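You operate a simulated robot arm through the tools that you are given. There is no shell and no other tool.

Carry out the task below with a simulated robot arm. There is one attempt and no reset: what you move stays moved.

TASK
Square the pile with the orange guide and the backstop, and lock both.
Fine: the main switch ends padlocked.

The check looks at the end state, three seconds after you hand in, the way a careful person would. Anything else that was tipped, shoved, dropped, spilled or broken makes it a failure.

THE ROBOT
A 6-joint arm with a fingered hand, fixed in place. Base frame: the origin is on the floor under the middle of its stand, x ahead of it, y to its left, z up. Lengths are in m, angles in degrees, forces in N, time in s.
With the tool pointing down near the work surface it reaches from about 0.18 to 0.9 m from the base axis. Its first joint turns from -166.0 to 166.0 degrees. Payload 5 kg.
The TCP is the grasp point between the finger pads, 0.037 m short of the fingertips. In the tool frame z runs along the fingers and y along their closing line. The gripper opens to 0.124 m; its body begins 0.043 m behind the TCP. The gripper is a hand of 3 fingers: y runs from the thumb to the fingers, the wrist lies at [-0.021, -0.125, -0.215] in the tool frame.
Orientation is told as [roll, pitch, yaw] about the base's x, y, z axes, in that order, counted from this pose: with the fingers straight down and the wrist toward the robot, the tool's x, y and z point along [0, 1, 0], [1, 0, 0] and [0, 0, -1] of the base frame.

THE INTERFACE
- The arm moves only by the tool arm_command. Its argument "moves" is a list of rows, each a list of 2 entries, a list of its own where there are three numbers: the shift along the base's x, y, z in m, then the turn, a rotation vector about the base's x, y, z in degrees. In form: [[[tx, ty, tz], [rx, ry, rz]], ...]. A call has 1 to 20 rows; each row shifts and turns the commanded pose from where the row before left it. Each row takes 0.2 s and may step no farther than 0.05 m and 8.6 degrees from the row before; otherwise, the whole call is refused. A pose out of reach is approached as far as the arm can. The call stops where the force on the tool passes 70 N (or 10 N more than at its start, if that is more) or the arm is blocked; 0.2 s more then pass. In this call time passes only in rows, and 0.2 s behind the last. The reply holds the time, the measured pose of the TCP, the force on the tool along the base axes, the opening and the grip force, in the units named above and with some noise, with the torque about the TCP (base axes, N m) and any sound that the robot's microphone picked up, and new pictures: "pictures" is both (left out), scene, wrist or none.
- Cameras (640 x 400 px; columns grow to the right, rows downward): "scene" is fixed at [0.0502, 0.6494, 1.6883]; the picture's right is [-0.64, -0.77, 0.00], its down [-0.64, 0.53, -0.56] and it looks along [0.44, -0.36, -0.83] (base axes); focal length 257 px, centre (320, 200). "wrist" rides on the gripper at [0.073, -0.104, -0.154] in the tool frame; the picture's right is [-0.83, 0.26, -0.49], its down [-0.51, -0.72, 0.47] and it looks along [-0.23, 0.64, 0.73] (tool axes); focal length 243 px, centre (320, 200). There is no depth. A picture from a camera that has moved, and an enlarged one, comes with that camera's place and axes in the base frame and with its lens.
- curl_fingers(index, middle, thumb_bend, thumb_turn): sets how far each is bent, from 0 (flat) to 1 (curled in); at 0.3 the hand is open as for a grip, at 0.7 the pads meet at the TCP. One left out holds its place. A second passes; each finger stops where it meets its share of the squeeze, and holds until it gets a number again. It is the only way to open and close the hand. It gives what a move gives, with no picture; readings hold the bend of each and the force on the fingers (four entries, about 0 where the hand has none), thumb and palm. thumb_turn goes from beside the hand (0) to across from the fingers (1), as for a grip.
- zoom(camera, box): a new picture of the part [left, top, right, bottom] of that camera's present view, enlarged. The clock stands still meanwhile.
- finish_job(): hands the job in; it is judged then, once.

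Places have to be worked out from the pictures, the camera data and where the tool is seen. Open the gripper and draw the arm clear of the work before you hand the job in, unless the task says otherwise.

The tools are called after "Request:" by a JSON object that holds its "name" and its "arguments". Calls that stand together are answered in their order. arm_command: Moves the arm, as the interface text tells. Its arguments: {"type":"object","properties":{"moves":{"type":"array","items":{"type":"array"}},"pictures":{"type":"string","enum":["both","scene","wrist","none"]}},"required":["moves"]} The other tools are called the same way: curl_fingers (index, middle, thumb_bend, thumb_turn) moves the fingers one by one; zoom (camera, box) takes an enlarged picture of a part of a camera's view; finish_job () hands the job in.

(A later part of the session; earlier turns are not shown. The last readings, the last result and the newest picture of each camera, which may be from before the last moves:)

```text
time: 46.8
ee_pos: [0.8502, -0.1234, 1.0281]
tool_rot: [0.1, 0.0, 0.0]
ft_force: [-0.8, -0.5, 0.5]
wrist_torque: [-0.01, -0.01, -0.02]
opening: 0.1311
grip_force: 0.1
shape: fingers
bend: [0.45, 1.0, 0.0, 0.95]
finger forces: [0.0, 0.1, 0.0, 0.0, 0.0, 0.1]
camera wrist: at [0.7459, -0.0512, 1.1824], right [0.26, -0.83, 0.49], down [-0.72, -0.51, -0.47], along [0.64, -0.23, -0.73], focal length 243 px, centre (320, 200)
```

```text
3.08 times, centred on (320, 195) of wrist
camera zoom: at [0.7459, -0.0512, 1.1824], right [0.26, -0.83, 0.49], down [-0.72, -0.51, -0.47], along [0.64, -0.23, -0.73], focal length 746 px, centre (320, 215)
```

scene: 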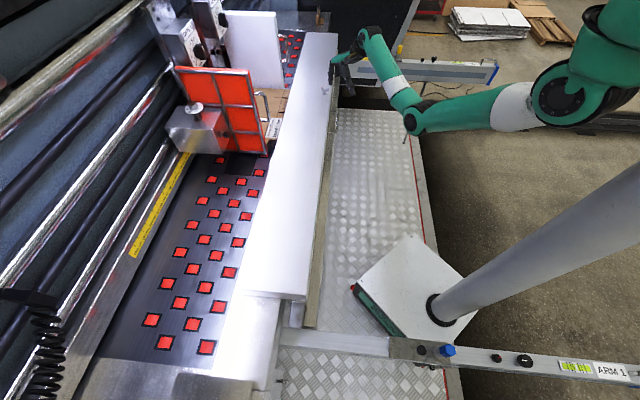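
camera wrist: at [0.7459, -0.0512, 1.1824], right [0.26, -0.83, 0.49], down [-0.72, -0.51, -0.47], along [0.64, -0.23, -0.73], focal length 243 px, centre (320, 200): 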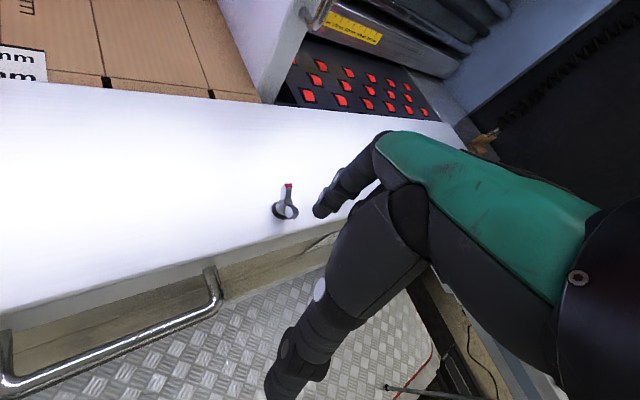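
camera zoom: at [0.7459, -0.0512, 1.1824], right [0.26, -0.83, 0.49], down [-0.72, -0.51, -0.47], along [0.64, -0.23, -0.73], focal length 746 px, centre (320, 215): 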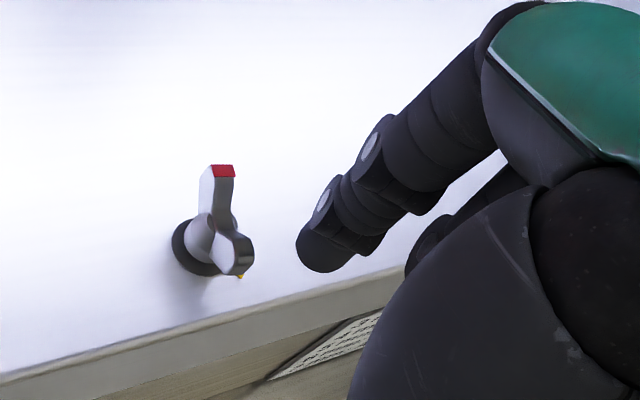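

The tip is at about (0.918,−0.129,0.966), wing nut axis at (0.908,−0.085). I lower 1 cm and approach the plain wing's side.

Request:
{"name": "arm_command", "arguments": {"moves": [[[0, 0, -0.01], [0, 0, 0]], [[-0.0042, 0.0092, 0], [0, 0, 0]], [[-0.0043, 0.0092, 0], [0, 0, 0]]], "pictures": "both"}}

Request:
{"name": "zoom", "arguments": {"camera": "scene", "box": [310, 65, 350, 105]}}

Request:
{"name": "zoom", "arguments": {"camera": "wrist", "box": [260, 150, 360, 240]}}

```text
time: 47.6
ee_pos: [0.8424, -0.1034, 1.0184]
tool_rot: [0.0, 0.0, -0.2]
ft_force: [0.0, 0.6, -0.5]
wrist_torque: [0.0, 0.03, -0.04]
opening: 0.1311
grip_force: 0.0
shape: fingers
bend: [0.45, 1.0, 0.0, 0.95]
finger forces: [0.0, 0.0, 0.0, 0.0, 0.0, 0.1]
camera wrist: at [0.7387, -0.0325, 1.1719], right [0.26, -0.83, 0.49], down [-0.72, -0.51, -0.47], along [0.64, -0.23, -0.73], focal length 243 px, centre (320, 200)
```

scene: 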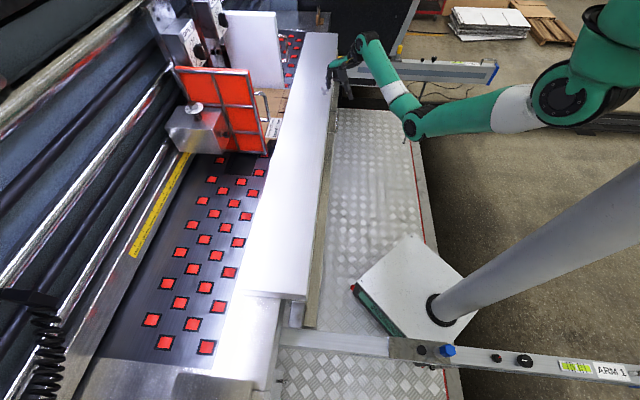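
wrist: 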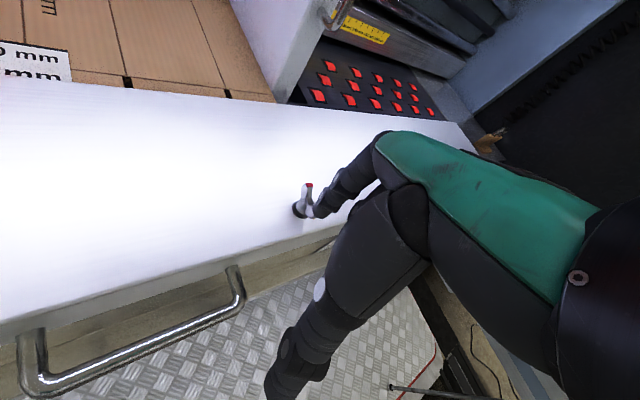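

```text
10.00 times, centred on (330, 85) of scene
camera zoom: at [0.0502, 0.6494, 1.6883], right [-0.64, -0.77, 0.0], down [-0.64, 0.53, -0.56], along [0.44, -0.36, -0.83], focal length 2569 px, centre (220, 1350)
```

zoom: 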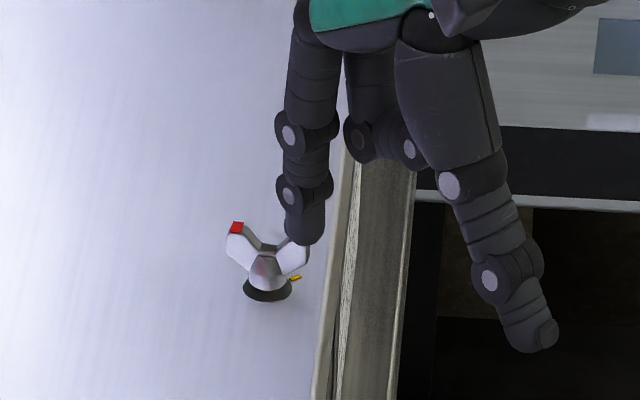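

```text
4.44 times, centred on (310, 195) of wrist
camera zoom: at [0.7387, -0.0325, 1.1719], right [0.26, -0.83, 0.49], down [-0.72, -0.51, -0.47], along [0.64, -0.23, -0.73], focal length 1078 px, centre (364, 222)
```

zoom: 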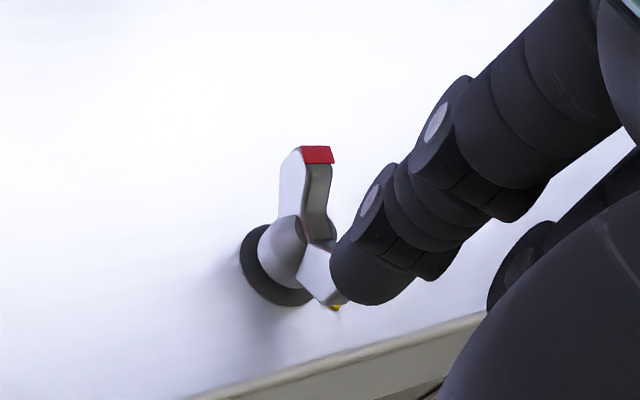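

The fingertip (about (0.9105,−0.110,0.953)) sits beside the plain wing. I now move to contact and begin the clockwise arc in ~5 mm steps.

Request:
{"name": "arm_command", "arguments": {"moves": [[[-0.0027, 0.003, 0], [0, 0, 0]], [[-0.0027, 0.003, 0], [0, 0, 0]], [[-0.005, 0.0017, 0], [0, 0, 0]], [[-0.0044, 0.0029, 0], [0, 0, 0]]], "pictures": "both"}}

Request:
{"name": "zoom", "arguments": {"camera": "scene", "box": [310, 65, 350, 105]}}

Request:
{"name": "zoom", "arguments": {"camera": "wrist", "box": [260, 150, 360, 240]}}

```text
time: 48.6
ee_pos: [0.8278, -0.0927, 1.0182]
tool_rot: [0.0, -0.1, 0.0]
ft_force: [-0.2, -0.3, -0.9]
wrist_torque: [0.02, 0.0, 0.0]
opening: 0.1309
grip_force: 0.1
shape: fingers
bend: [0.45, 1.0, 0.0, 0.95]
finger forces: [0.0, 0.0, 0.0, 0.1, 0.0, 0.0]
camera wrist: at [0.7239, -0.0208, 1.1727], right [0.26, -0.83, 0.49], down [-0.72, -0.51, -0.47], along [0.64, -0.23, -0.73], focal length 243 px, centre (320, 200)
```

scene: 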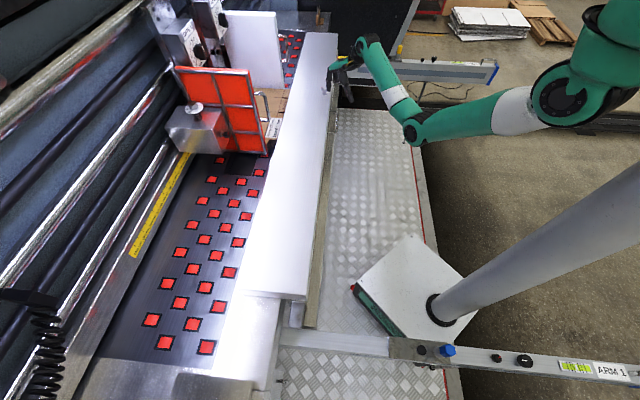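
wrist: 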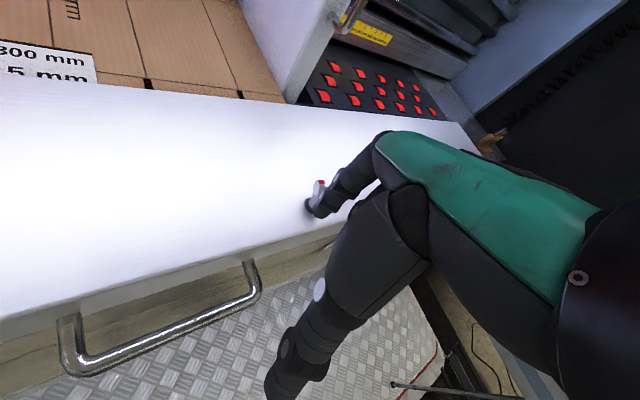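

```text
10.00 times, centred on (330, 85) of scene
camera zoom: at [0.0502, 0.6494, 1.6883], right [-0.64, -0.77, 0.0], down [-0.64, 0.53, -0.56], along [0.44, -0.36, -0.83], focal length 2569 px, centre (220, 1350)
```

zoom: 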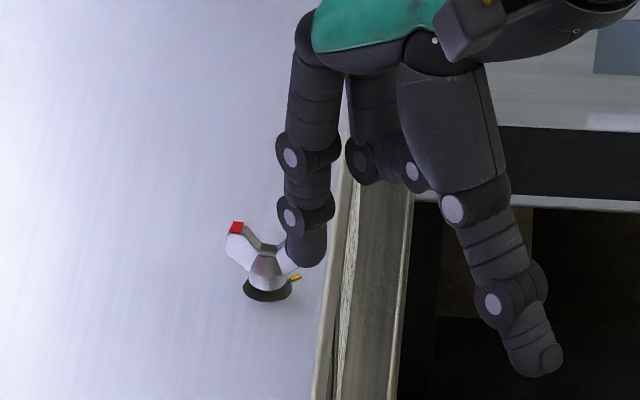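

```text
4.44 times, centred on (310, 195) of wrist
camera zoom: at [0.7239, -0.0208, 1.1727], right [0.26, -0.83, 0.49], down [-0.72, -0.51, -0.47], along [0.64, -0.23, -0.73], focal length 1078 px, centre (364, 222)
```

zoom: 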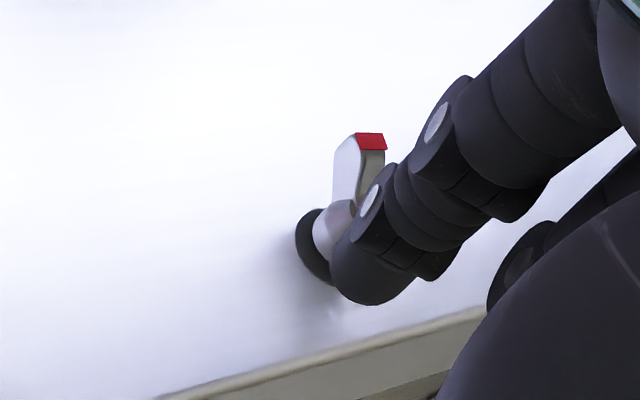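

No contact was felt, so the fingertip passed above the wing; my height estimate was off. I go back to the clear side and lower slowly to touch the beam top for calibration.

Request:
{"name": "arm_command", "arguments": {"moves": [[[0.0073, -0.0055, 0.005], [0, 0, 0]], [[0.0073, -0.0075, 0], [0, 0, 0]], [[0.002, -0.008, 0], [0, 0, 0]], [[0, 0, -0.008], [0, 0, 0]], [[0, 0, -0.004], [0, 0, 0]], [[0, 0, -0.004], [0, 0, 0]]], "pictures": "none"}}

```text
time: 50.0
ee_pos: [0.8452, -0.1135, 1.0077]
tool_rot: [0.0, 0.0, -0.1]
ft_force: [-0.4, -0.2, 0.7]
wrist_torque: [-0.02, 0.03, -0.01]
opening: 0.1314
grip_force: 0.4
shape: fingers
bend: [0.45, 1.0, 0.0, 0.95]
finger forces: [0.5, 0.0, 0.1, 0.0, 0.0, 0.0]
```

Still no clear contact at TCP z=1.008 (index just 0.5 N); I lower further in 2–3 mm steps.

Request:
{"name": "arm_command", "arguments": {"moves": [[[0, 0, -0.003], [0, 0, 0]]], "pictures": "none"}}

Request:
{"name": "arm_command", "arguments": {"moves": [[[0, 0, -0.003], [0, 0, 0]]], "pictures": "none"}}

```text
time: 50.4
ee_pos: [0.8438, -0.1136, 1.0045]
tool_rot: [0.0, 0.0, 0.1]
ft_force: [-0.5, -1.1, -0.1]
wrist_torque: [0.01, -0.02, -0.07]
opening: 0.1314
grip_force: 0.3
shape: fingers
bend: [0.45, 1.0, 0.0, 0.95]
finger forces: [0.5, 0.0, 0.1, 0.0, 0.1, 0.0]
```

```text
time: 50.8
ee_pos: [0.8455, -0.1138, 1.001]
tool_rot: [0.0, -0.1, 0.0]
ft_force: [-0.3, -0.3, -0.5]
wrist_torque: [-0.03, -0.06, -0.03]
opening: 0.1314
grip_force: 0.2
shape: fingers
bend: [0.45, 1.0, 0.0, 0.95]
finger forces: [0.5, 0.1, 0.0, 0.1, 0.0, 0.1]
```

I check with pictures where the fingertip is now.

Request:
{"name": "zoom", "arguments": {"camera": "scene", "box": [310, 65, 350, 105]}}

Request:
{"name": "zoom", "arguments": {"camera": "wrist", "box": [260, 150, 360, 240]}}

```text
10.00 times, centred on (330, 85) of scene
camera zoom: at [0.0502, 0.6494, 1.6883], right [-0.64, -0.77, 0.0], down [-0.64, 0.53, -0.56], along [0.44, -0.36, -0.83], focal length 2569 px, centre (220, 1350)
```

zoom: 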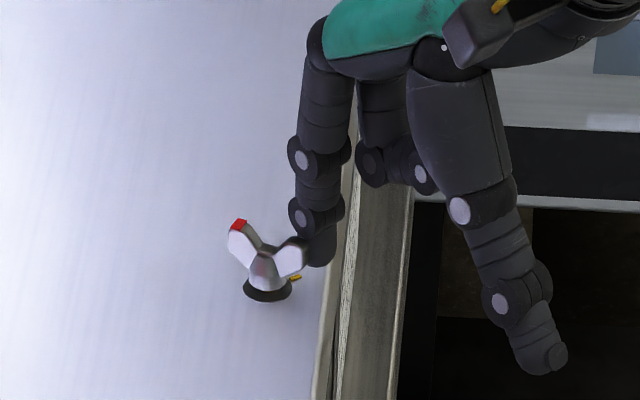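

```text
4.44 times, centred on (310, 195) of wrist
camera zoom: at [0.7402, -0.0419, 1.1556], right [0.26, -0.83, 0.49], down [-0.72, -0.51, -0.47], along [0.64, -0.23, -0.73], focal length 1078 px, centre (364, 222)
```

zoom: 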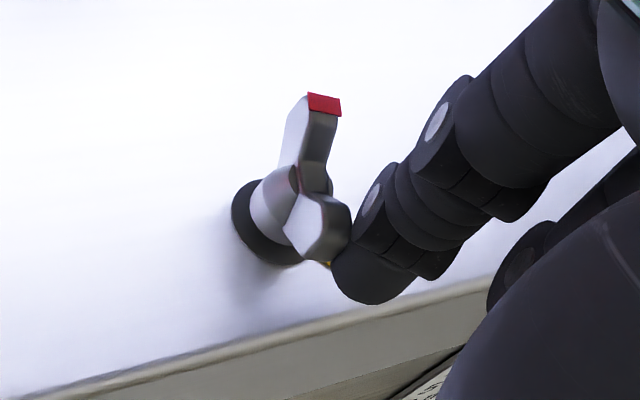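

The fingertip is now properly beside the plain wing at wing height. I push in the 132° direction in small steps, then check.

Request:
{"name": "arm_command", "arguments": {"moves": [[[-0.0015, 0.004, 0.001], [0, 0, 0]], [[-0.0025, 0.003, 0.001], [0, 0, 0]], [[-0.0027, 0.003, 0], [0, 0, 0]]], "pictures": "none"}}

Request:
{"name": "zoom", "arguments": {"camera": "scene", "box": [310, 65, 350, 105]}}

Request:
{"name": "zoom", "arguments": {"camera": "wrist", "box": [260, 150, 360, 240]}}

```text
time: 51.6
ee_pos: [0.8382, -0.1036, 1.0024]
tool_rot: [-0.1, 0.0, 0.0]
ft_force: [-0.1, -0.7, -0.5]
wrist_torque: [0.02, 0.0, -0.04]
opening: 0.1311
grip_force: 0.1
shape: fingers
bend: [0.45, 1.0, 0.0, 0.95]
finger forces: [0.5, 0.0, 0.1, 0.0, 0.0, 0.0]
```

```text
10.00 times, centred on (330, 85) of scene
camera zoom: at [0.0502, 0.6494, 1.6883], right [-0.64, -0.77, 0.0], down [-0.64, 0.53, -0.56], along [0.44, -0.36, -0.83], focal length 2569 px, centre (220, 1350)
```

zoom: 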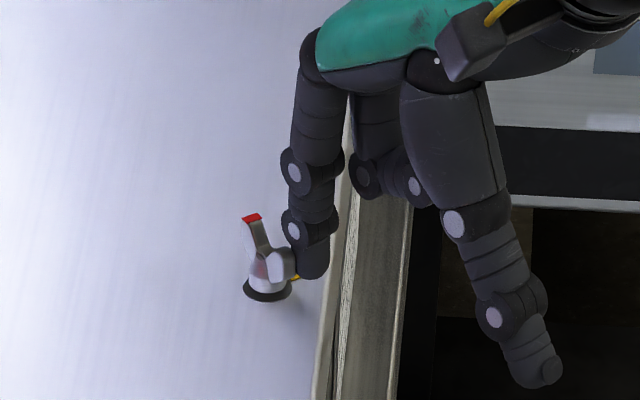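

```text
4.44 times, centred on (310, 195) of wrist
camera zoom: at [0.7334, -0.0319, 1.1569], right [0.26, -0.83, 0.49], down [-0.72, -0.51, -0.47], along [0.64, -0.23, -0.73], focal length 1078 px, centre (364, 222)
```

zoom: 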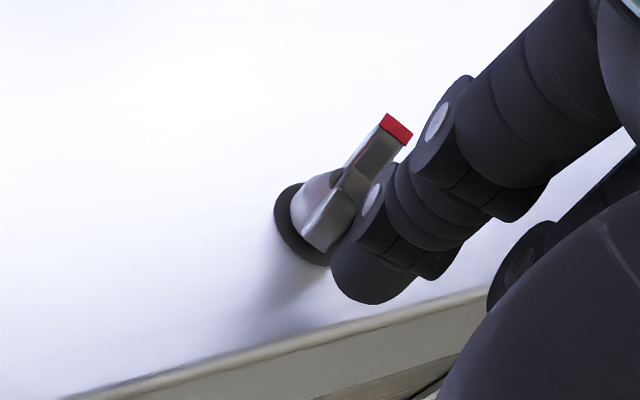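

The wing nut turns easily clockwise (only ~0.5 N). I continue the arc.

Request:
{"name": "arm_command", "arguments": {"moves": [[[-0.005, 0.0029, 0], [0, 0, 0]], [[-0.0046, 0.0035, 0], [0, 0, 0]], [[-0.0035, 0.0046, 0], [0, 0, 0]]], "pictures": "none"}}

Request:
{"name": "zoom", "arguments": {"camera": "scene", "box": [310, 65, 350, 105]}}

Request:
{"name": "zoom", "arguments": {"camera": "wrist", "box": [260, 150, 360, 240]}}

```text
time: 52.4
ee_pos: [0.8262, -0.0935, 1.0032]
tool_rot: [0.0, 0.0, 0.0]
ft_force: [0.5, 0.2, -0.4]
wrist_torque: [-0.01, -0.03, 0.01]
opening: 0.131
grip_force: 0.1
shape: fingers
bend: [0.45, 1.0, 0.0, 0.95]
finger forces: [0.1, 0.0, 0.0, 0.0, 0.0, 0.1]
```

```text
10.00 times, centred on (330, 85) of scene
camera zoom: at [0.0502, 0.6494, 1.6883], right [-0.64, -0.77, 0.0], down [-0.64, 0.53, -0.56], along [0.44, -0.36, -0.83], focal length 2569 px, centre (220, 1350)
```

zoom: 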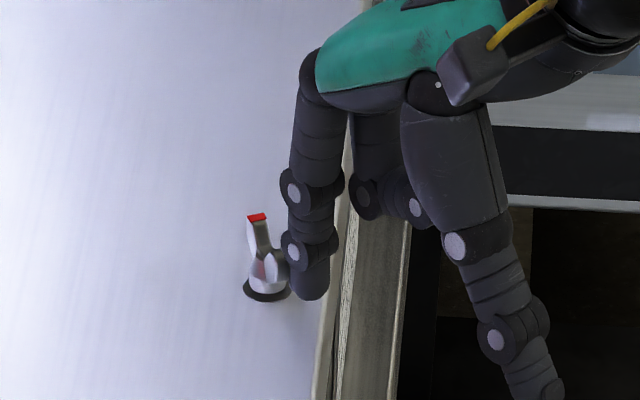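

```text
4.44 times, centred on (310, 195) of wrist
camera zoom: at [0.7203, -0.0206, 1.1573], right [0.26, -0.83, 0.49], down [-0.72, -0.51, -0.47], along [0.64, -0.23, -0.73], focal length 1078 px, centre (364, 222)
```

zoom: 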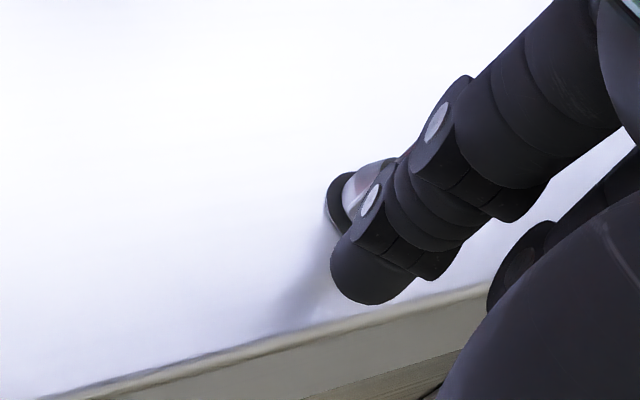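

Red has turned from azimuth 42° to about −19°; the target is about −94°. I continue the arc around the robot-side of the nut.

Request:
{"name": "arm_command", "arguments": {"moves": [[[0.0, 0.005, 0], [0, 0, 0]], [[-0.001, 0.0055, 0], [0, 0, 0]]], "pictures": "none"}}

Request:
{"name": "zoom", "arguments": {"camera": "scene", "box": [310, 65, 350, 105]}}

Request:
{"name": "zoom", "arguments": {"camera": "wrist", "box": [260, 150, 360, 240]}}

```text
time: 53.0
ee_pos: [0.8235, -0.0826, 1.0038]
tool_rot: [0.1, 0.0, -0.1]
ft_force: [0.2, -0.6, 0.6]
wrist_torque: [0.04, -0.02, 0.02]
opening: 0.1312
grip_force: 0.0
shape: fingers
bend: [0.45, 1.0, 0.0, 0.95]
finger forces: [0.0, 0.0, 0.1, 0.1, 0.1, 0.0]
```

```text
10.00 times, centred on (330, 85) of scene
camera zoom: at [0.0502, 0.6494, 1.6883], right [-0.64, -0.77, 0.0], down [-0.64, 0.53, -0.56], along [0.44, -0.36, -0.83], focal length 2569 px, centre (220, 1350)
```

zoom: 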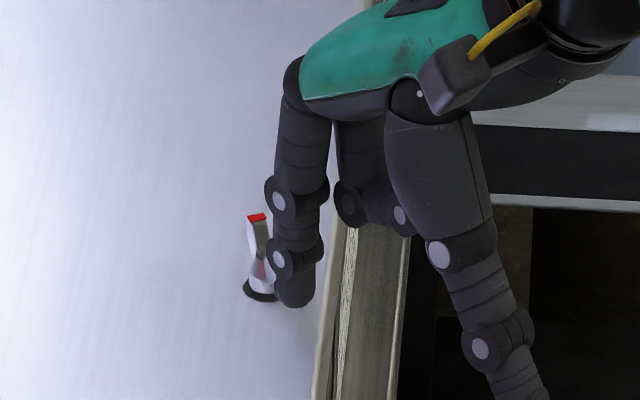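

```text
4.44 times, centred on (310, 195) of wrist
camera zoom: at [0.7196, -0.0107, 1.1577], right [0.26, -0.83, 0.49], down [-0.72, -0.51, -0.47], along [0.64, -0.23, -0.73], focal length 1078 px, centre (364, 222)
```

zoom: 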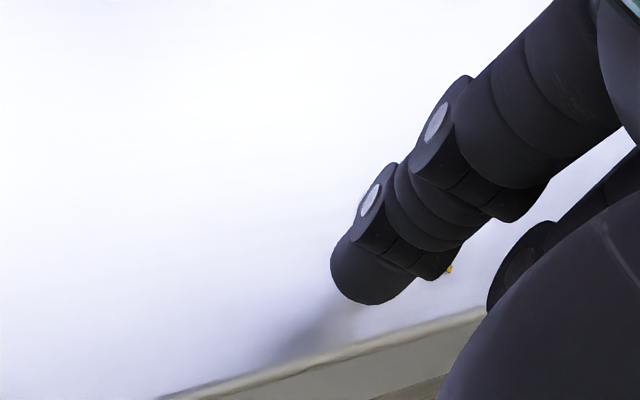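

The finger has slipped just outside the wing's tip (no force, red unchanged), so I step back in −y and re-engage 12 mm closer to the axis.

Request:
{"name": "arm_command", "arguments": {"moves": [[[0.0, -0.006, 0], [0, 0, 0]], [[0.0, -0.006, 0], [0, 0, 0]], [[0.006, 0, 0], [0, 0, 0]], [[0.006, 0, 0], [0, 0, 0]]], "pictures": "none"}}

Request:
{"name": "zoom", "arguments": {"camera": "scene", "box": [310, 65, 350, 105]}}

Request:
{"name": "zoom", "arguments": {"camera": "wrist", "box": [260, 150, 360, 240]}}

```text
time: 54.0
ee_pos: [0.837, -0.093, 1.0036]
tool_rot: [0.0, 0.0, 0.1]
ft_force: [-6.6, 0.7, 1.1]
wrist_torque: [0.06, 0.1, 0.18]
opening: 0.1228
grip_force: 3.7
shape: fingers
bend: [0.5, 1.0, 0.0, 0.95]
finger forces: [7.2, 0.0, 0.1, 0.1, 0.0, 0.1]
```

```text
10.00 times, centred on (330, 85) of scene
camera zoom: at [0.0502, 0.6494, 1.6883], right [-0.64, -0.77, 0.0], down [-0.64, 0.53, -0.56], along [0.44, -0.36, -0.83], focal length 2569 px, centre (220, 1350)
```

zoom: 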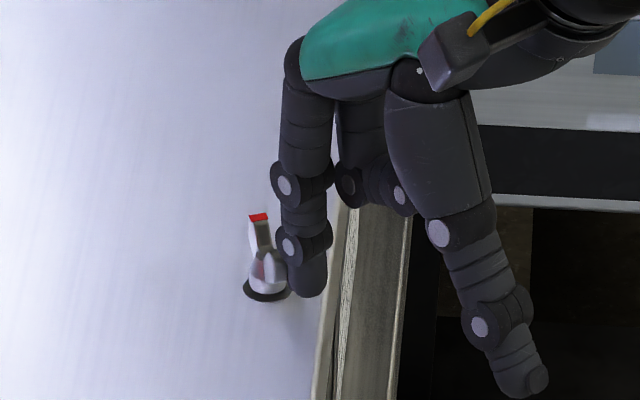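

```text
4.44 times, centred on (310, 195) of wrist
camera zoom: at [0.7319, -0.0218, 1.1574], right [0.26, -0.83, 0.49], down [-0.72, -0.51, -0.47], along [0.64, -0.23, -0.73], focal length 1078 px, centre (364, 222)
```

zoom: 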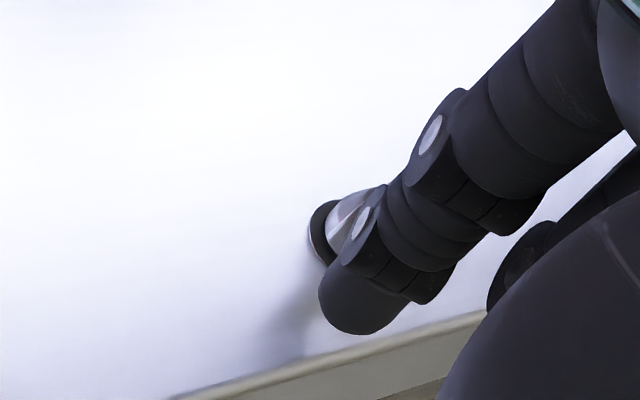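

The finger now presses on the wing (6.6 N). I ease slightly in −x and push +y to keep turning it.

Request:
{"name": "arm_command", "arguments": {"moves": [[[-0.003, 0.003, 0], [0, 0, 0]], [[0.0, 0.005, 0], [0, 0, 0]], [[0.0, 0.005, 0], [0, 0, 0]]], "pictures": "none"}}

Request:
{"name": "zoom", "arguments": {"camera": "scene", "box": [310, 65, 350, 105]}}

Request:
{"name": "zoom", "arguments": {"camera": "wrist", "box": [260, 150, 360, 240]}}

```text
time: 54.8
ee_pos: [0.8334, -0.0809, 1.0048]
tool_rot: [-0.1, 0.0, -0.2]
ft_force: [-2.4, -0.7, 0.3]
wrist_torque: [0.0, 0.01, -0.02]
opening: 0.1287
grip_force: 1.2
shape: fingers
bend: [0.47, 1.0, 0.0, 0.95]
finger forces: [1.6, 0.1, 0.0, 0.0, 0.0, 0.0]
```

```text
10.00 times, centred on (330, 85) of scene
camera zoom: at [0.0502, 0.6494, 1.6883], right [-0.64, -0.77, 0.0], down [-0.64, 0.53, -0.56], along [0.44, -0.36, -0.83], focal length 2569 px, centre (220, 1350)
```

zoom: 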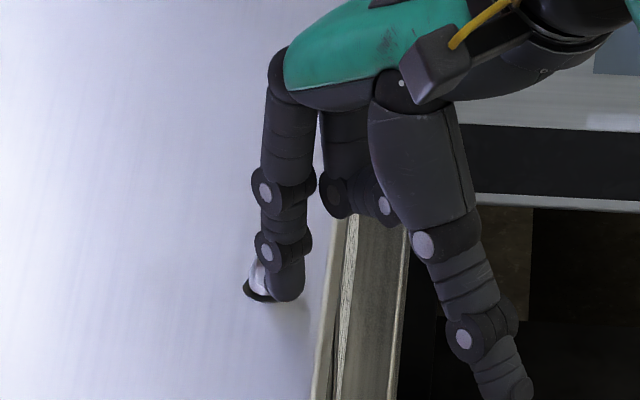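

```text
4.44 times, centred on (310, 195) of wrist
camera zoom: at [0.7291, -0.0099, 1.158], right [0.26, -0.83, 0.49], down [-0.72, -0.51, -0.47], along [0.64, -0.23, -0.73], focal length 1078 px, centre (364, 222)
```

zoom: 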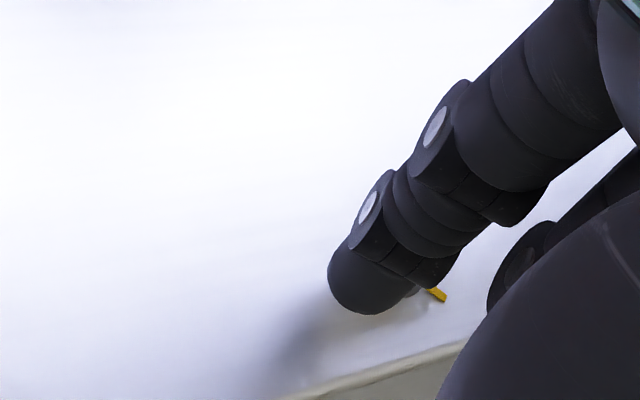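

Contact is kept with a couple of newtons. I continue along the last part of the arc toward +y/+x.

Request:
{"name": "arm_command", "arguments": {"moves": [[[0.001, 0.005, 0], [0, 0, 0]], [[0.003, 0.004, 0], [0, 0, 0]]], "pictures": "none"}}

Request:
{"name": "zoom", "arguments": {"camera": "scene", "box": [310, 65, 350, 105]}}

Request:
{"name": "zoom", "arguments": {"camera": "wrist", "box": [260, 150, 360, 240]}}

```text
time: 55.4
ee_pos: [0.838, -0.072, 1.0041]
tool_rot: [-0.1, 0.0, -0.1]
ft_force: [-2.6, -0.9, -0.7]
wrist_torque: [0.0, 0.09, -0.08]
opening: 0.1281
grip_force: 1.5
shape: fingers
bend: [0.47, 1.0, 0.0, 0.95]
finger forces: [2.6, 0.1, 0.0, 0.0, 0.0, 0.0]
```

```text
10.00 times, centred on (330, 85) of scene
camera zoom: at [0.0502, 0.6494, 1.6883], right [-0.64, -0.77, 0.0], down [-0.64, 0.53, -0.56], along [0.44, -0.36, -0.83], focal length 2569 px, centre (220, 1350)
```

zoom: 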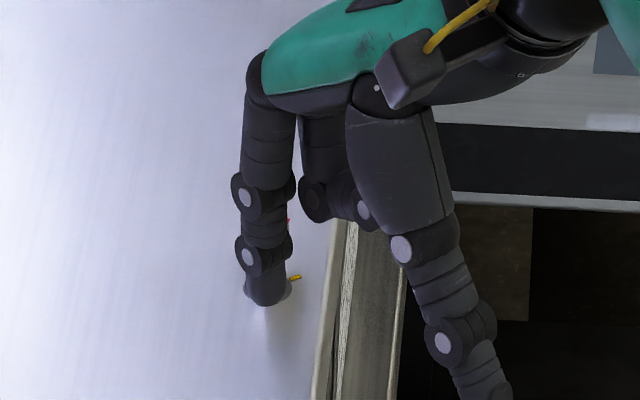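

```text
4.44 times, centred on (310, 195) of wrist
camera zoom: at [0.7328, -0.0008, 1.1578], right [0.26, -0.83, 0.49], down [-0.72, -0.51, -0.47], along [0.64, -0.23, -0.73], focal length 1078 px, centre (364, 222)
```

zoom: 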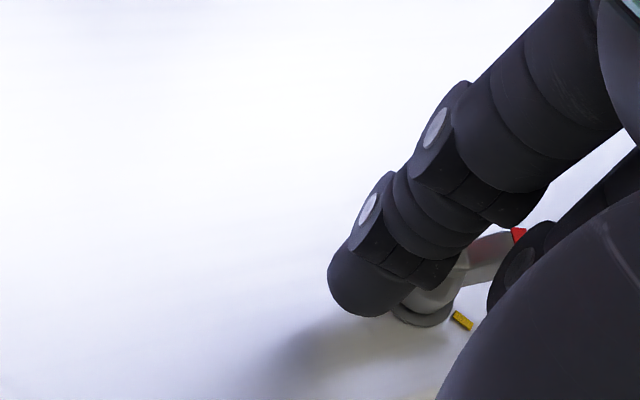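

Red now points to about azimuth −70°; yellow is at −94°. I continue a bit more.

Request:
{"name": "arm_command", "arguments": {"moves": [[[0.003, 0.003, 0], [0, 0, 0]], [[0.003, 0.0025, 0], [0, 0, 0]]], "pictures": "none"}}

Request:
{"name": "zoom", "arguments": {"camera": "scene", "box": [310, 65, 350, 105]}}

Request:
{"name": "zoom", "arguments": {"camera": "wrist", "box": [270, 150, 370, 240]}}

```text
time: 56.0
ee_pos: [0.8441, -0.0672, 1.0036]
tool_rot: [-0.1, 0.1, 0.0]
ft_force: [-0.1, 0.9, 0.3]
wrist_torque: [0.02, -0.01, 0.0]
opening: 0.1311
grip_force: 0.2
shape: fingers
bend: [0.45, 1.0, 0.0, 0.95]
finger forces: [0.1, 0.0, 0.0, 0.0, 0.1, 0.0]
```

```text
10.00 times, centred on (330, 85) of scene
camera zoom: at [0.0502, 0.6494, 1.6883], right [-0.64, -0.77, 0.0], down [-0.64, 0.53, -0.56], along [0.44, -0.36, -0.83], focal length 2569 px, centre (220, 1350)
```

zoom: 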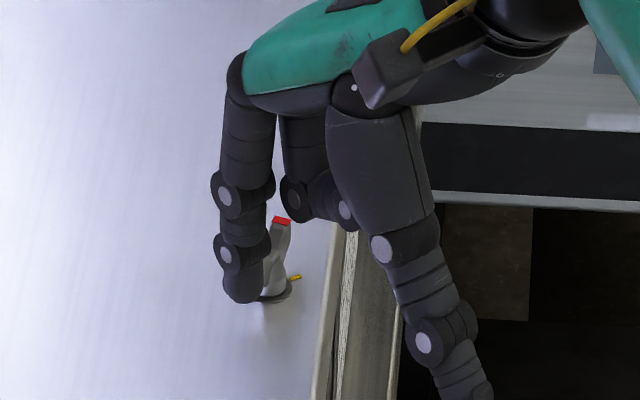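

```text
4.44 times, centred on (320, 195) of wrist
camera zoom: at [0.7388, 0.005, 1.1573], right [0.26, -0.83, 0.49], down [-0.72, -0.51, -0.47], along [0.64, -0.23, -0.73], focal length 1078 px, centre (320, 222)
```

zoom: 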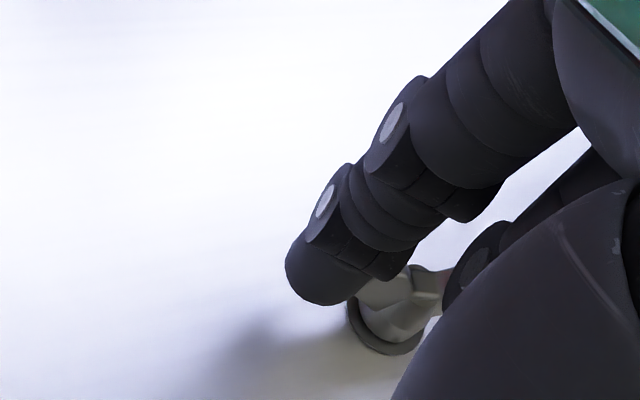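

Contact was lost (0 N); red seems around −75°. I lift the finger clear to see the nut's orientation properly.

Request:
{"name": "arm_command", "arguments": {"moves": [[[-0.004, 0.006, 0.01], [0, 0, 0]], [[0, 0, 0.04], [0, 0, 0]], [[-0.03, 0.03, 0.02], [0, 0, 0]]], "pictures": "none"}}

Request:
{"name": "zoom", "arguments": {"camera": "scene", "box": [310, 65, 350, 105]}}

Request:
{"name": "zoom", "arguments": {"camera": "wrist", "box": [260, 150, 460, 300]}}

```text
time: 56.8
ee_pos: [0.8086, -0.0286, 1.0719]
tool_rot: [0.1, 0.1, 0.0]
ft_force: [0.2, 1.2, -0.1]
wrist_torque: [0.04, -0.02, 0.02]
opening: 0.1311
grip_force: 0.0
shape: fingers
bend: [0.45, 1.0, 0.0, 0.95]
finger forces: [0.0, 0.0, 0.0, 0.0, 0.1, 0.0]
```

```text
10.00 times, centred on (330, 85) of scene
camera zoom: at [0.0502, 0.6494, 1.6883], right [-0.64, -0.77, 0.0], down [-0.64, 0.53, -0.56], along [0.44, -0.36, -0.83], focal length 2569 px, centre (220, 1350)
```

zoom: 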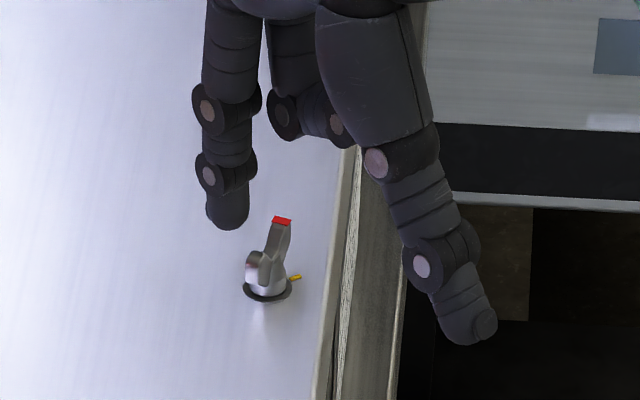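

```text
2.67 times, centred on (360, 225) of wrist
camera zoom: at [0.7048, 0.0428, 1.2264], right [0.26, -0.83, 0.49], down [-0.72, -0.51, -0.47], along [0.64, -0.23, -0.73], focal length 647 px, centre (213, 133)
```

zoom: 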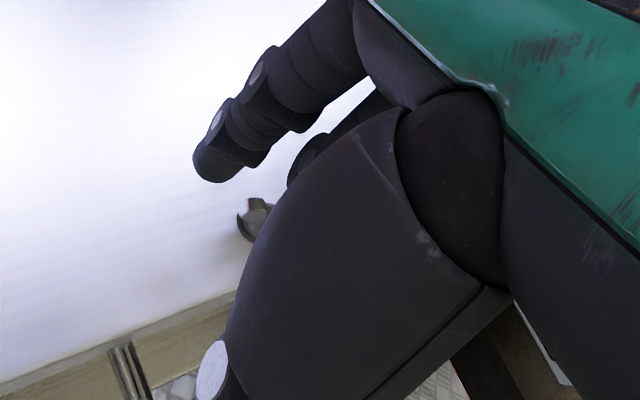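

Now the red wing is at about −74°, roughly 20° short of the yellow tick. I re-approach from the robot side a few millimetres lower in y and push the plain wing toward +x.

Request:
{"name": "arm_command", "arguments": {"moves": [[[0.0075, -0.0257, 0], [0, 0, 0]], [[0.0075, -0.0257, 0], [0, 0, 0]], [[0, 0, -0.034], [0, 0, 0]], [[0, 0, -0.034], [0, 0, 0]]], "pictures": "none"}}

Request:
{"name": "zoom", "arguments": {"camera": "scene", "box": [310, 65, 350, 105]}}

```text
time: 57.8
ee_pos: [0.8242, -0.0797, 1.0066]
tool_rot: [-0.1, -0.1, 0.0]
ft_force: [0.0, 0.0, -0.6]
wrist_torque: [0.0, 0.01, 0.01]
opening: 0.1312
grip_force: 0.0
shape: fingers
bend: [0.45, 1.0, 0.0, 0.95]
finger forces: [0.1, 0.0, 0.1, 0.2, 0.0, 0.0]
```

```text
10.00 times, centred on (330, 85) of scene
camera zoom: at [0.0502, 0.6494, 1.6883], right [-0.64, -0.77, 0.0], down [-0.64, 0.53, -0.56], along [0.44, -0.36, -0.83], focal length 2569 px, centre (220, 1350)
```

zoom: 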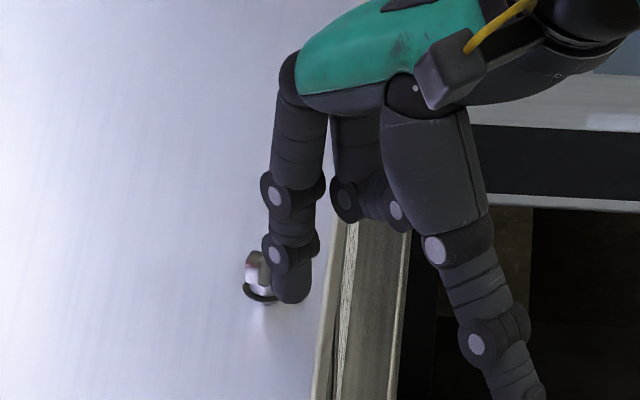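

The finger is on the correct side of the plain wing. I push toward +x in 4 mm steps.

Request:
{"name": "arm_command", "arguments": {"moves": [[[0.004, 0.001, 0], [0, 0, 0]], [[0.004, 0.001, 0], [0, 0, 0]], [[0.004, 0.001, 0], [0, 0, 0]]], "pictures": "none"}}

Request:
{"name": "zoom", "arguments": {"camera": "scene", "box": [310, 65, 350, 105]}}

Request:
{"name": "zoom", "arguments": {"camera": "wrist", "box": [270, 150, 370, 240]}}

```text
time: 58.6
ee_pos: [0.8361, -0.078, 1.0055]
tool_rot: [0.1, 0.0, 0.1]
ft_force: [-1.2, -0.5, 0.0]
wrist_torque: [0.01, -0.03, 0.02]
opening: 0.1297
grip_force: 0.4
shape: fingers
bend: [0.46, 1.0, 0.0, 0.95]
finger forces: [1.4, 0.0, 0.0, 0.0, 0.1, 0.0]
```

```text
10.00 times, centred on (330, 85) of scene
camera zoom: at [0.0502, 0.6494, 1.6883], right [-0.64, -0.77, 0.0], down [-0.64, 0.53, -0.56], along [0.44, -0.36, -0.83], focal length 2569 px, centre (220, 1350)
```

zoom: 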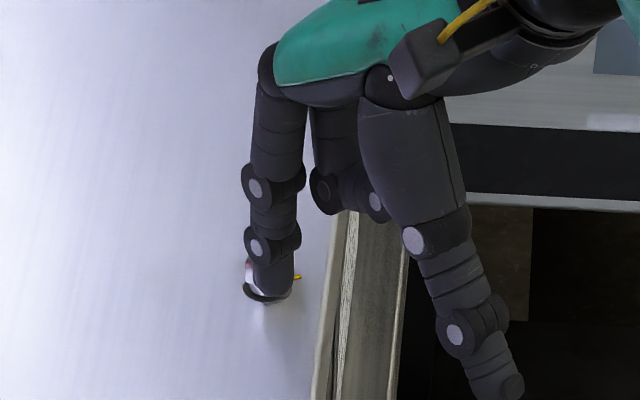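

```text
4.44 times, centred on (320, 195) of wrist
camera zoom: at [0.7319, -0.0068, 1.1598], right [0.26, -0.83, 0.49], down [-0.72, -0.51, -0.47], along [0.64, -0.23, -0.73], focal length 1078 px, centre (320, 222)
```

zoom: 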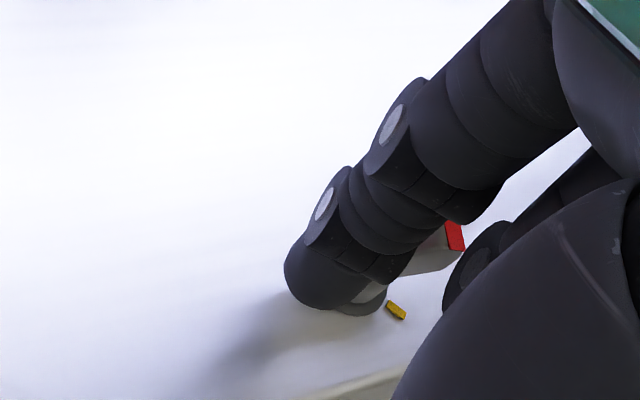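

Contact made (1.3 N). I continue pushing +x in 3 mm steps.

Request:
{"name": "arm_command", "arguments": {"moves": [[[0.003, 0.001, 0], [0, 0, 0]], [[0.003, 0.0005, 0], [0, 0, 0]]], "pictures": "none"}}

Request:
{"name": "zoom", "arguments": {"camera": "scene", "box": [310, 65, 350, 105]}}

Request:
{"name": "zoom", "arguments": {"camera": "wrist", "box": [270, 150, 370, 240]}}

```text
time: 59.2
ee_pos: [0.8417, -0.0773, 1.0051]
tool_rot: [0.0, 0.1, 0.0]
ft_force: [-4.4, 0.1, 0.8]
wrist_torque: [0.01, 0.13, 0.03]
opening: 0.1269
grip_force: 2.1
shape: fingers
bend: [0.48, 1.0, 0.0, 0.95]
finger forces: [4.1, 0.0, 0.0, 0.1, 0.1, 0.0]
```

```text
10.00 times, centred on (330, 85) of scene
camera zoom: at [0.0502, 0.6494, 1.6883], right [-0.64, -0.77, 0.0], down [-0.64, 0.53, -0.56], along [0.44, -0.36, -0.83], focal length 2569 px, centre (220, 1350)
```

zoom: 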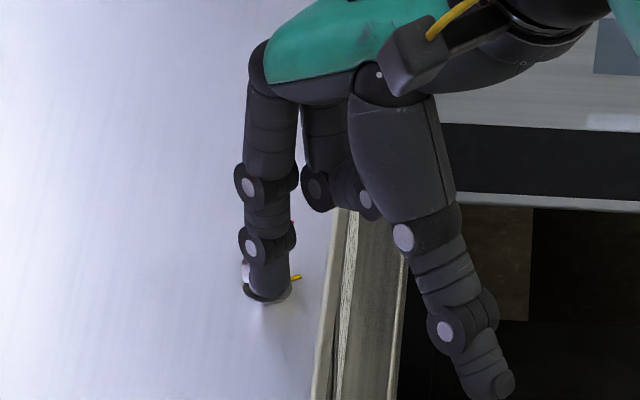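

```text
4.44 times, centred on (320, 195) of wrist
camera zoom: at [0.7369, -0.0057, 1.1593], right [0.26, -0.83, 0.49], down [-0.72, -0.51, -0.47], along [0.64, -0.23, -0.73], focal length 1078 px, centre (320, 222)
```

zoom: 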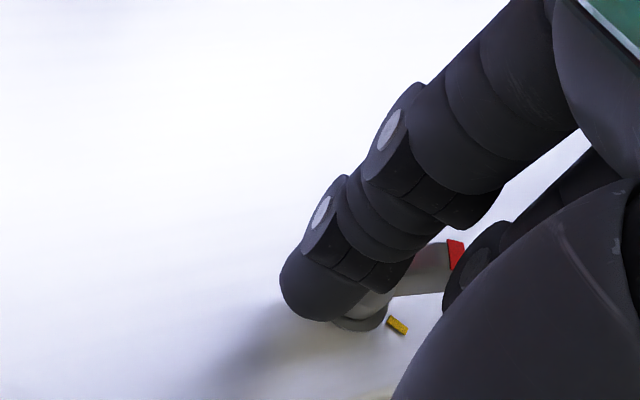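

Red still reads about −70° while the force rose to 4.4 N; either the nut is getting tight or the finger is just flexing. I push a little further to see.

Request:
{"name": "arm_command", "arguments": {"moves": [[[0.003, 0.002, 0], [0, 0, 0]], [[0.003, 0.001, 0], [0, 0, 0]]], "pictures": "none"}}

Request:
{"name": "zoom", "arguments": {"camera": "scene", "box": [310, 65, 350, 105]}}

Request:
{"name": "zoom", "arguments": {"camera": "wrist", "box": [270, 150, 370, 240]}}

```text
time: 59.8
ee_pos: [0.8461, -0.0748, 1.0056]
tool_rot: [0.0, 0.0, 0.0]
ft_force: [-4.5, 0.0, 0.4]
wrist_torque: [-0.03, 0.14, 0.06]
opening: 0.1262
grip_force: 1.8
shape: fingers
bend: [0.48, 1.0, 0.0, 0.95]
finger forces: [4.2, 0.1, 0.1, 0.1, 0.0, 0.0]
```

```text
10.00 times, centred on (330, 85) of scene
camera zoom: at [0.0502, 0.6494, 1.6883], right [-0.64, -0.77, 0.0], down [-0.64, 0.53, -0.56], along [0.44, -0.36, -0.83], focal length 2569 px, centre (220, 1350)
```

zoom: 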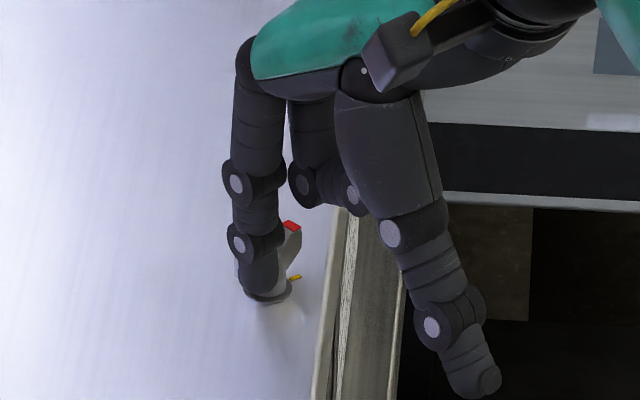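

```text
4.44 times, centred on (320, 195) of wrist
camera zoom: at [0.7427, -0.0032, 1.1593], right [0.26, -0.83, 0.49], down [-0.72, -0.51, -0.47], along [0.64, -0.23, -0.73], focal length 1078 px, centre (320, 222)
```

zoom: 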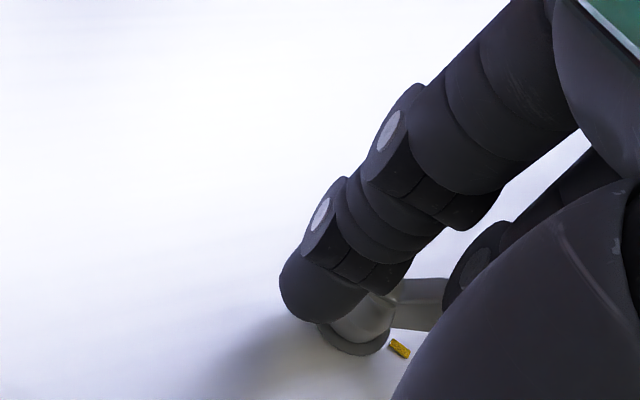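

Red has moved to about azimuth −95°, aligned with the yellow tick. I withdraw the finger and check.

Request:
{"name": "arm_command", "arguments": {"moves": [[[-0.01, 0.0, 0], [0, 0, 0]], [[-0.01, 0.0, 0.01], [0, 0, 0]], [[-0.01, 0, 0.04], [0, 0, 0]], [[-0.03, 0.02, 0.03], [0, 0, 0]], [[-0.03, 0.04, 0.0], [0, 0, 0]]], "pictures": "scene"}}

Request:
{"name": "zoom", "arguments": {"camera": "scene", "box": [310, 65, 350, 105]}}

Request:
{"name": "zoom", "arguments": {"camera": "scene", "box": [200, 30, 360, 150]}}

```text
time: 61.0
ee_pos: [0.7577, -0.0149, 1.0849]
tool_rot: [0.0, 0.0, -0.1]
ft_force: [0.0, -0.8, -0.1]
wrist_torque: [0.04, 0.0, 0.02]
opening: 0.131
grip_force: 0.0
shape: fingers
bend: [0.45, 1.0, 0.0, 0.95]
finger forces: [0.0, 0.1, 0.0, 0.1, 0.0, 0.1]
```

scene: 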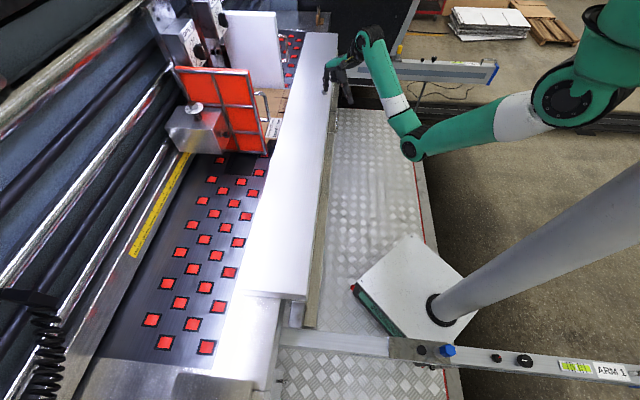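

```text
10.00 times, centred on (330, 85) of scene
camera zoom: at [0.0502, 0.6494, 1.6883], right [-0.64, -0.77, 0.0], down [-0.64, 0.53, -0.56], along [0.44, -0.36, -0.83], focal length 2569 px, centre (220, 1350)
```

zoom: 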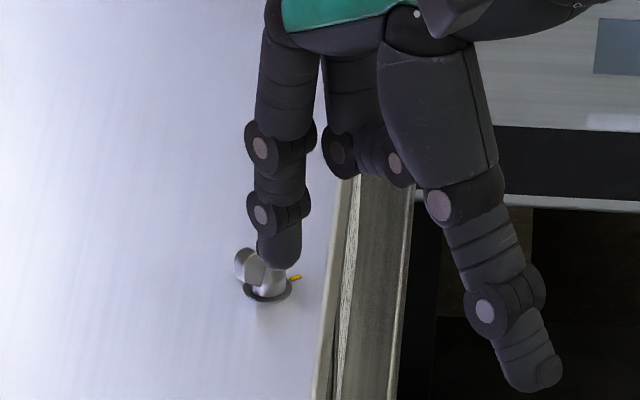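

```text
3.33 times, centred on (280, 90) of scene
camera zoom: at [0.0502, 0.6494, 1.6883], right [-0.64, -0.77, 0.0], down [-0.64, 0.53, -0.56], along [0.44, -0.36, -0.83], focal length 856 px, centre (453, 567)
```

zoom: 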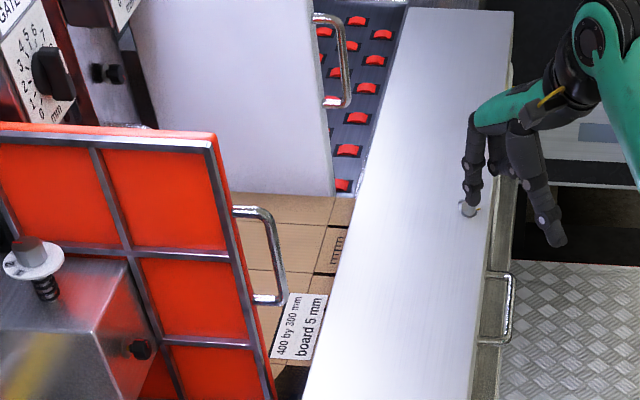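

The hand still blocks the line of sight; I move to the earlier viewing pose for a wrist picture of the nut.

Request:
{"name": "arm_command", "arguments": {"moves": [[[0.0, -0.045, 0.005], [0, 0, 5]], [[0.005, -0.045, 0.005], [0, 0, 5]], [[0.007, -0.045, 0.005], [0, 0, 5]], [[0.01, -0.045, 0], [0, 0, 5]]], "pictures": "wrist"}}

Request:
{"name": "zoom", "arguments": {"camera": "wrist", "box": [240, 130, 310, 200]}}

Request:
{"name": "zoom", "arguments": {"camera": "scene", "box": [310, 70, 350, 100]}}

```text
time: 62.0
ee_pos: [0.7807, -0.1968, 1.0997]
tool_rot: [0.0, 0.0, 20.1]
ft_force: [0.3, 0.1, 0.3]
wrist_torque: [-0.02, 0.0, -0.02]
opening: 0.1309
grip_force: 0.1
shape: fingers
bend: [0.45, 1.0, 0.0, 0.95]
finger forces: [0.0, 0.0, 0.1, 0.1, 0.0, 0.1]
camera wrist: at [0.6581, -0.1657, 1.2536], right [0.53, -0.69, 0.49], down [-0.5, -0.72, -0.47], along [0.68, 0.0, -0.73], focal length 243 px, centre (320, 200)
```

wrist: 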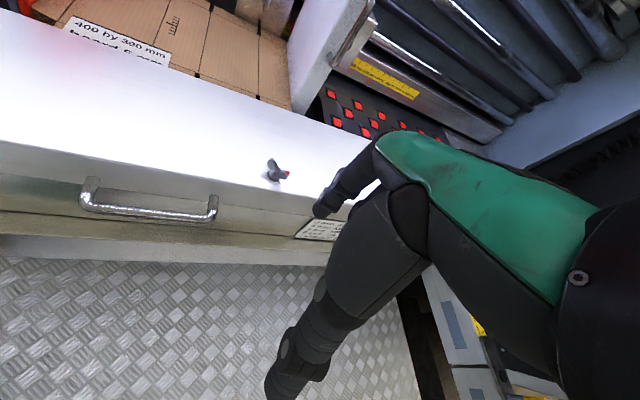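

```text
5.71 times, centred on (275, 165) of wrist
camera zoom: at [0.6581, -0.1657, 1.2536], right [0.53, -0.69, 0.49], down [-0.5, -0.72, -0.47], along [0.68, 0.0, -0.73], focal length 1386 px, centre (577, 400)
```

zoom: 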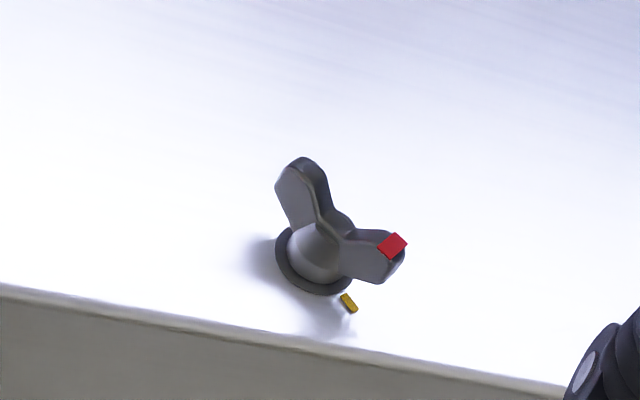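

```text
13.33 times, centred on (330, 85) of scene
camera zoom: at [0.0502, 0.6494, 1.6883], right [-0.64, -0.77, 0.0], down [-0.64, 0.53, -0.56], along [0.44, -0.36, -0.83], focal length 3426 px, centre (187, 1733)
```

zoom: 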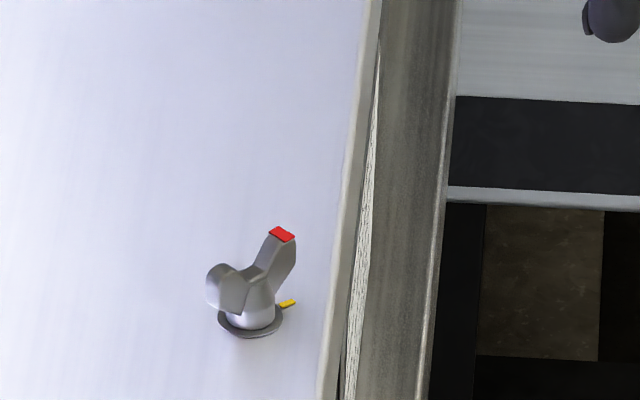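

The nut is now at about −82°, with the tick at about −92°, i.e. ~10° short. I go back and nudge the plain wing slightly further.

Request:
{"name": "arm_command", "arguments": {"moves": [[[0.0143, 0.0403, -0.0133], [0, 0, -6.7]], [[0.0143, 0.0403, -0.0133], [0, 0, -6.7]], [[0.0143, 0.0403, -0.0133], [0, 0, -6.7]], [[0, 0, -0.03], [0, 0, 0]], [[0, 0, -0.0245], [0, 0, 0]], [[0.006, 0, 0], [0, 0, 0]], [[0.006, 0, 0], [0, 0, 0]], [[0.006, 0, 0], [0, 0, 0]]], "pictures": "none"}}

Request:
{"name": "zoom", "arguments": {"camera": "scene", "box": [310, 65, 350, 105]}}

Request:
{"name": "zoom", "arguments": {"camera": "wrist", "box": [270, 150, 370, 240]}}

```text
time: 63.8
ee_pos: [0.8408, -0.0742, 1.0064]
tool_rot: [0.0, 0.0, -0.1]
ft_force: [0.2, 0.3, 0.3]
wrist_torque: [-0.01, -0.01, -0.02]
opening: 0.1311
grip_force: 0.0
shape: fingers
bend: [0.45, 1.0, 0.0, 0.95]
finger forces: [0.0, 0.0, 0.0, 0.1, 0.0, 0.0]
```

```text
10.00 times, centred on (330, 85) of scene
camera zoom: at [0.0502, 0.6494, 1.6883], right [-0.64, -0.77, 0.0], down [-0.64, 0.53, -0.56], along [0.44, -0.36, -0.83], focal length 2569 px, centre (220, 1350)
```

zoom: 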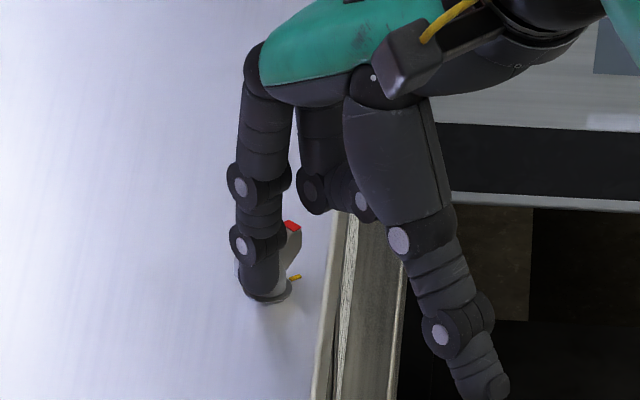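

```text
4.44 times, centred on (320, 195) of wrist
camera zoom: at [0.7361, -0.0019, 1.1599], right [0.26, -0.83, 0.49], down [-0.72, -0.51, -0.47], along [0.64, -0.23, -0.73], focal length 1078 px, centre (320, 222)
```

zoom: 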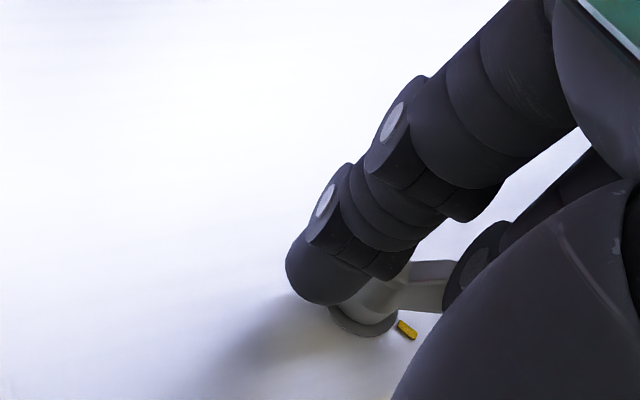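

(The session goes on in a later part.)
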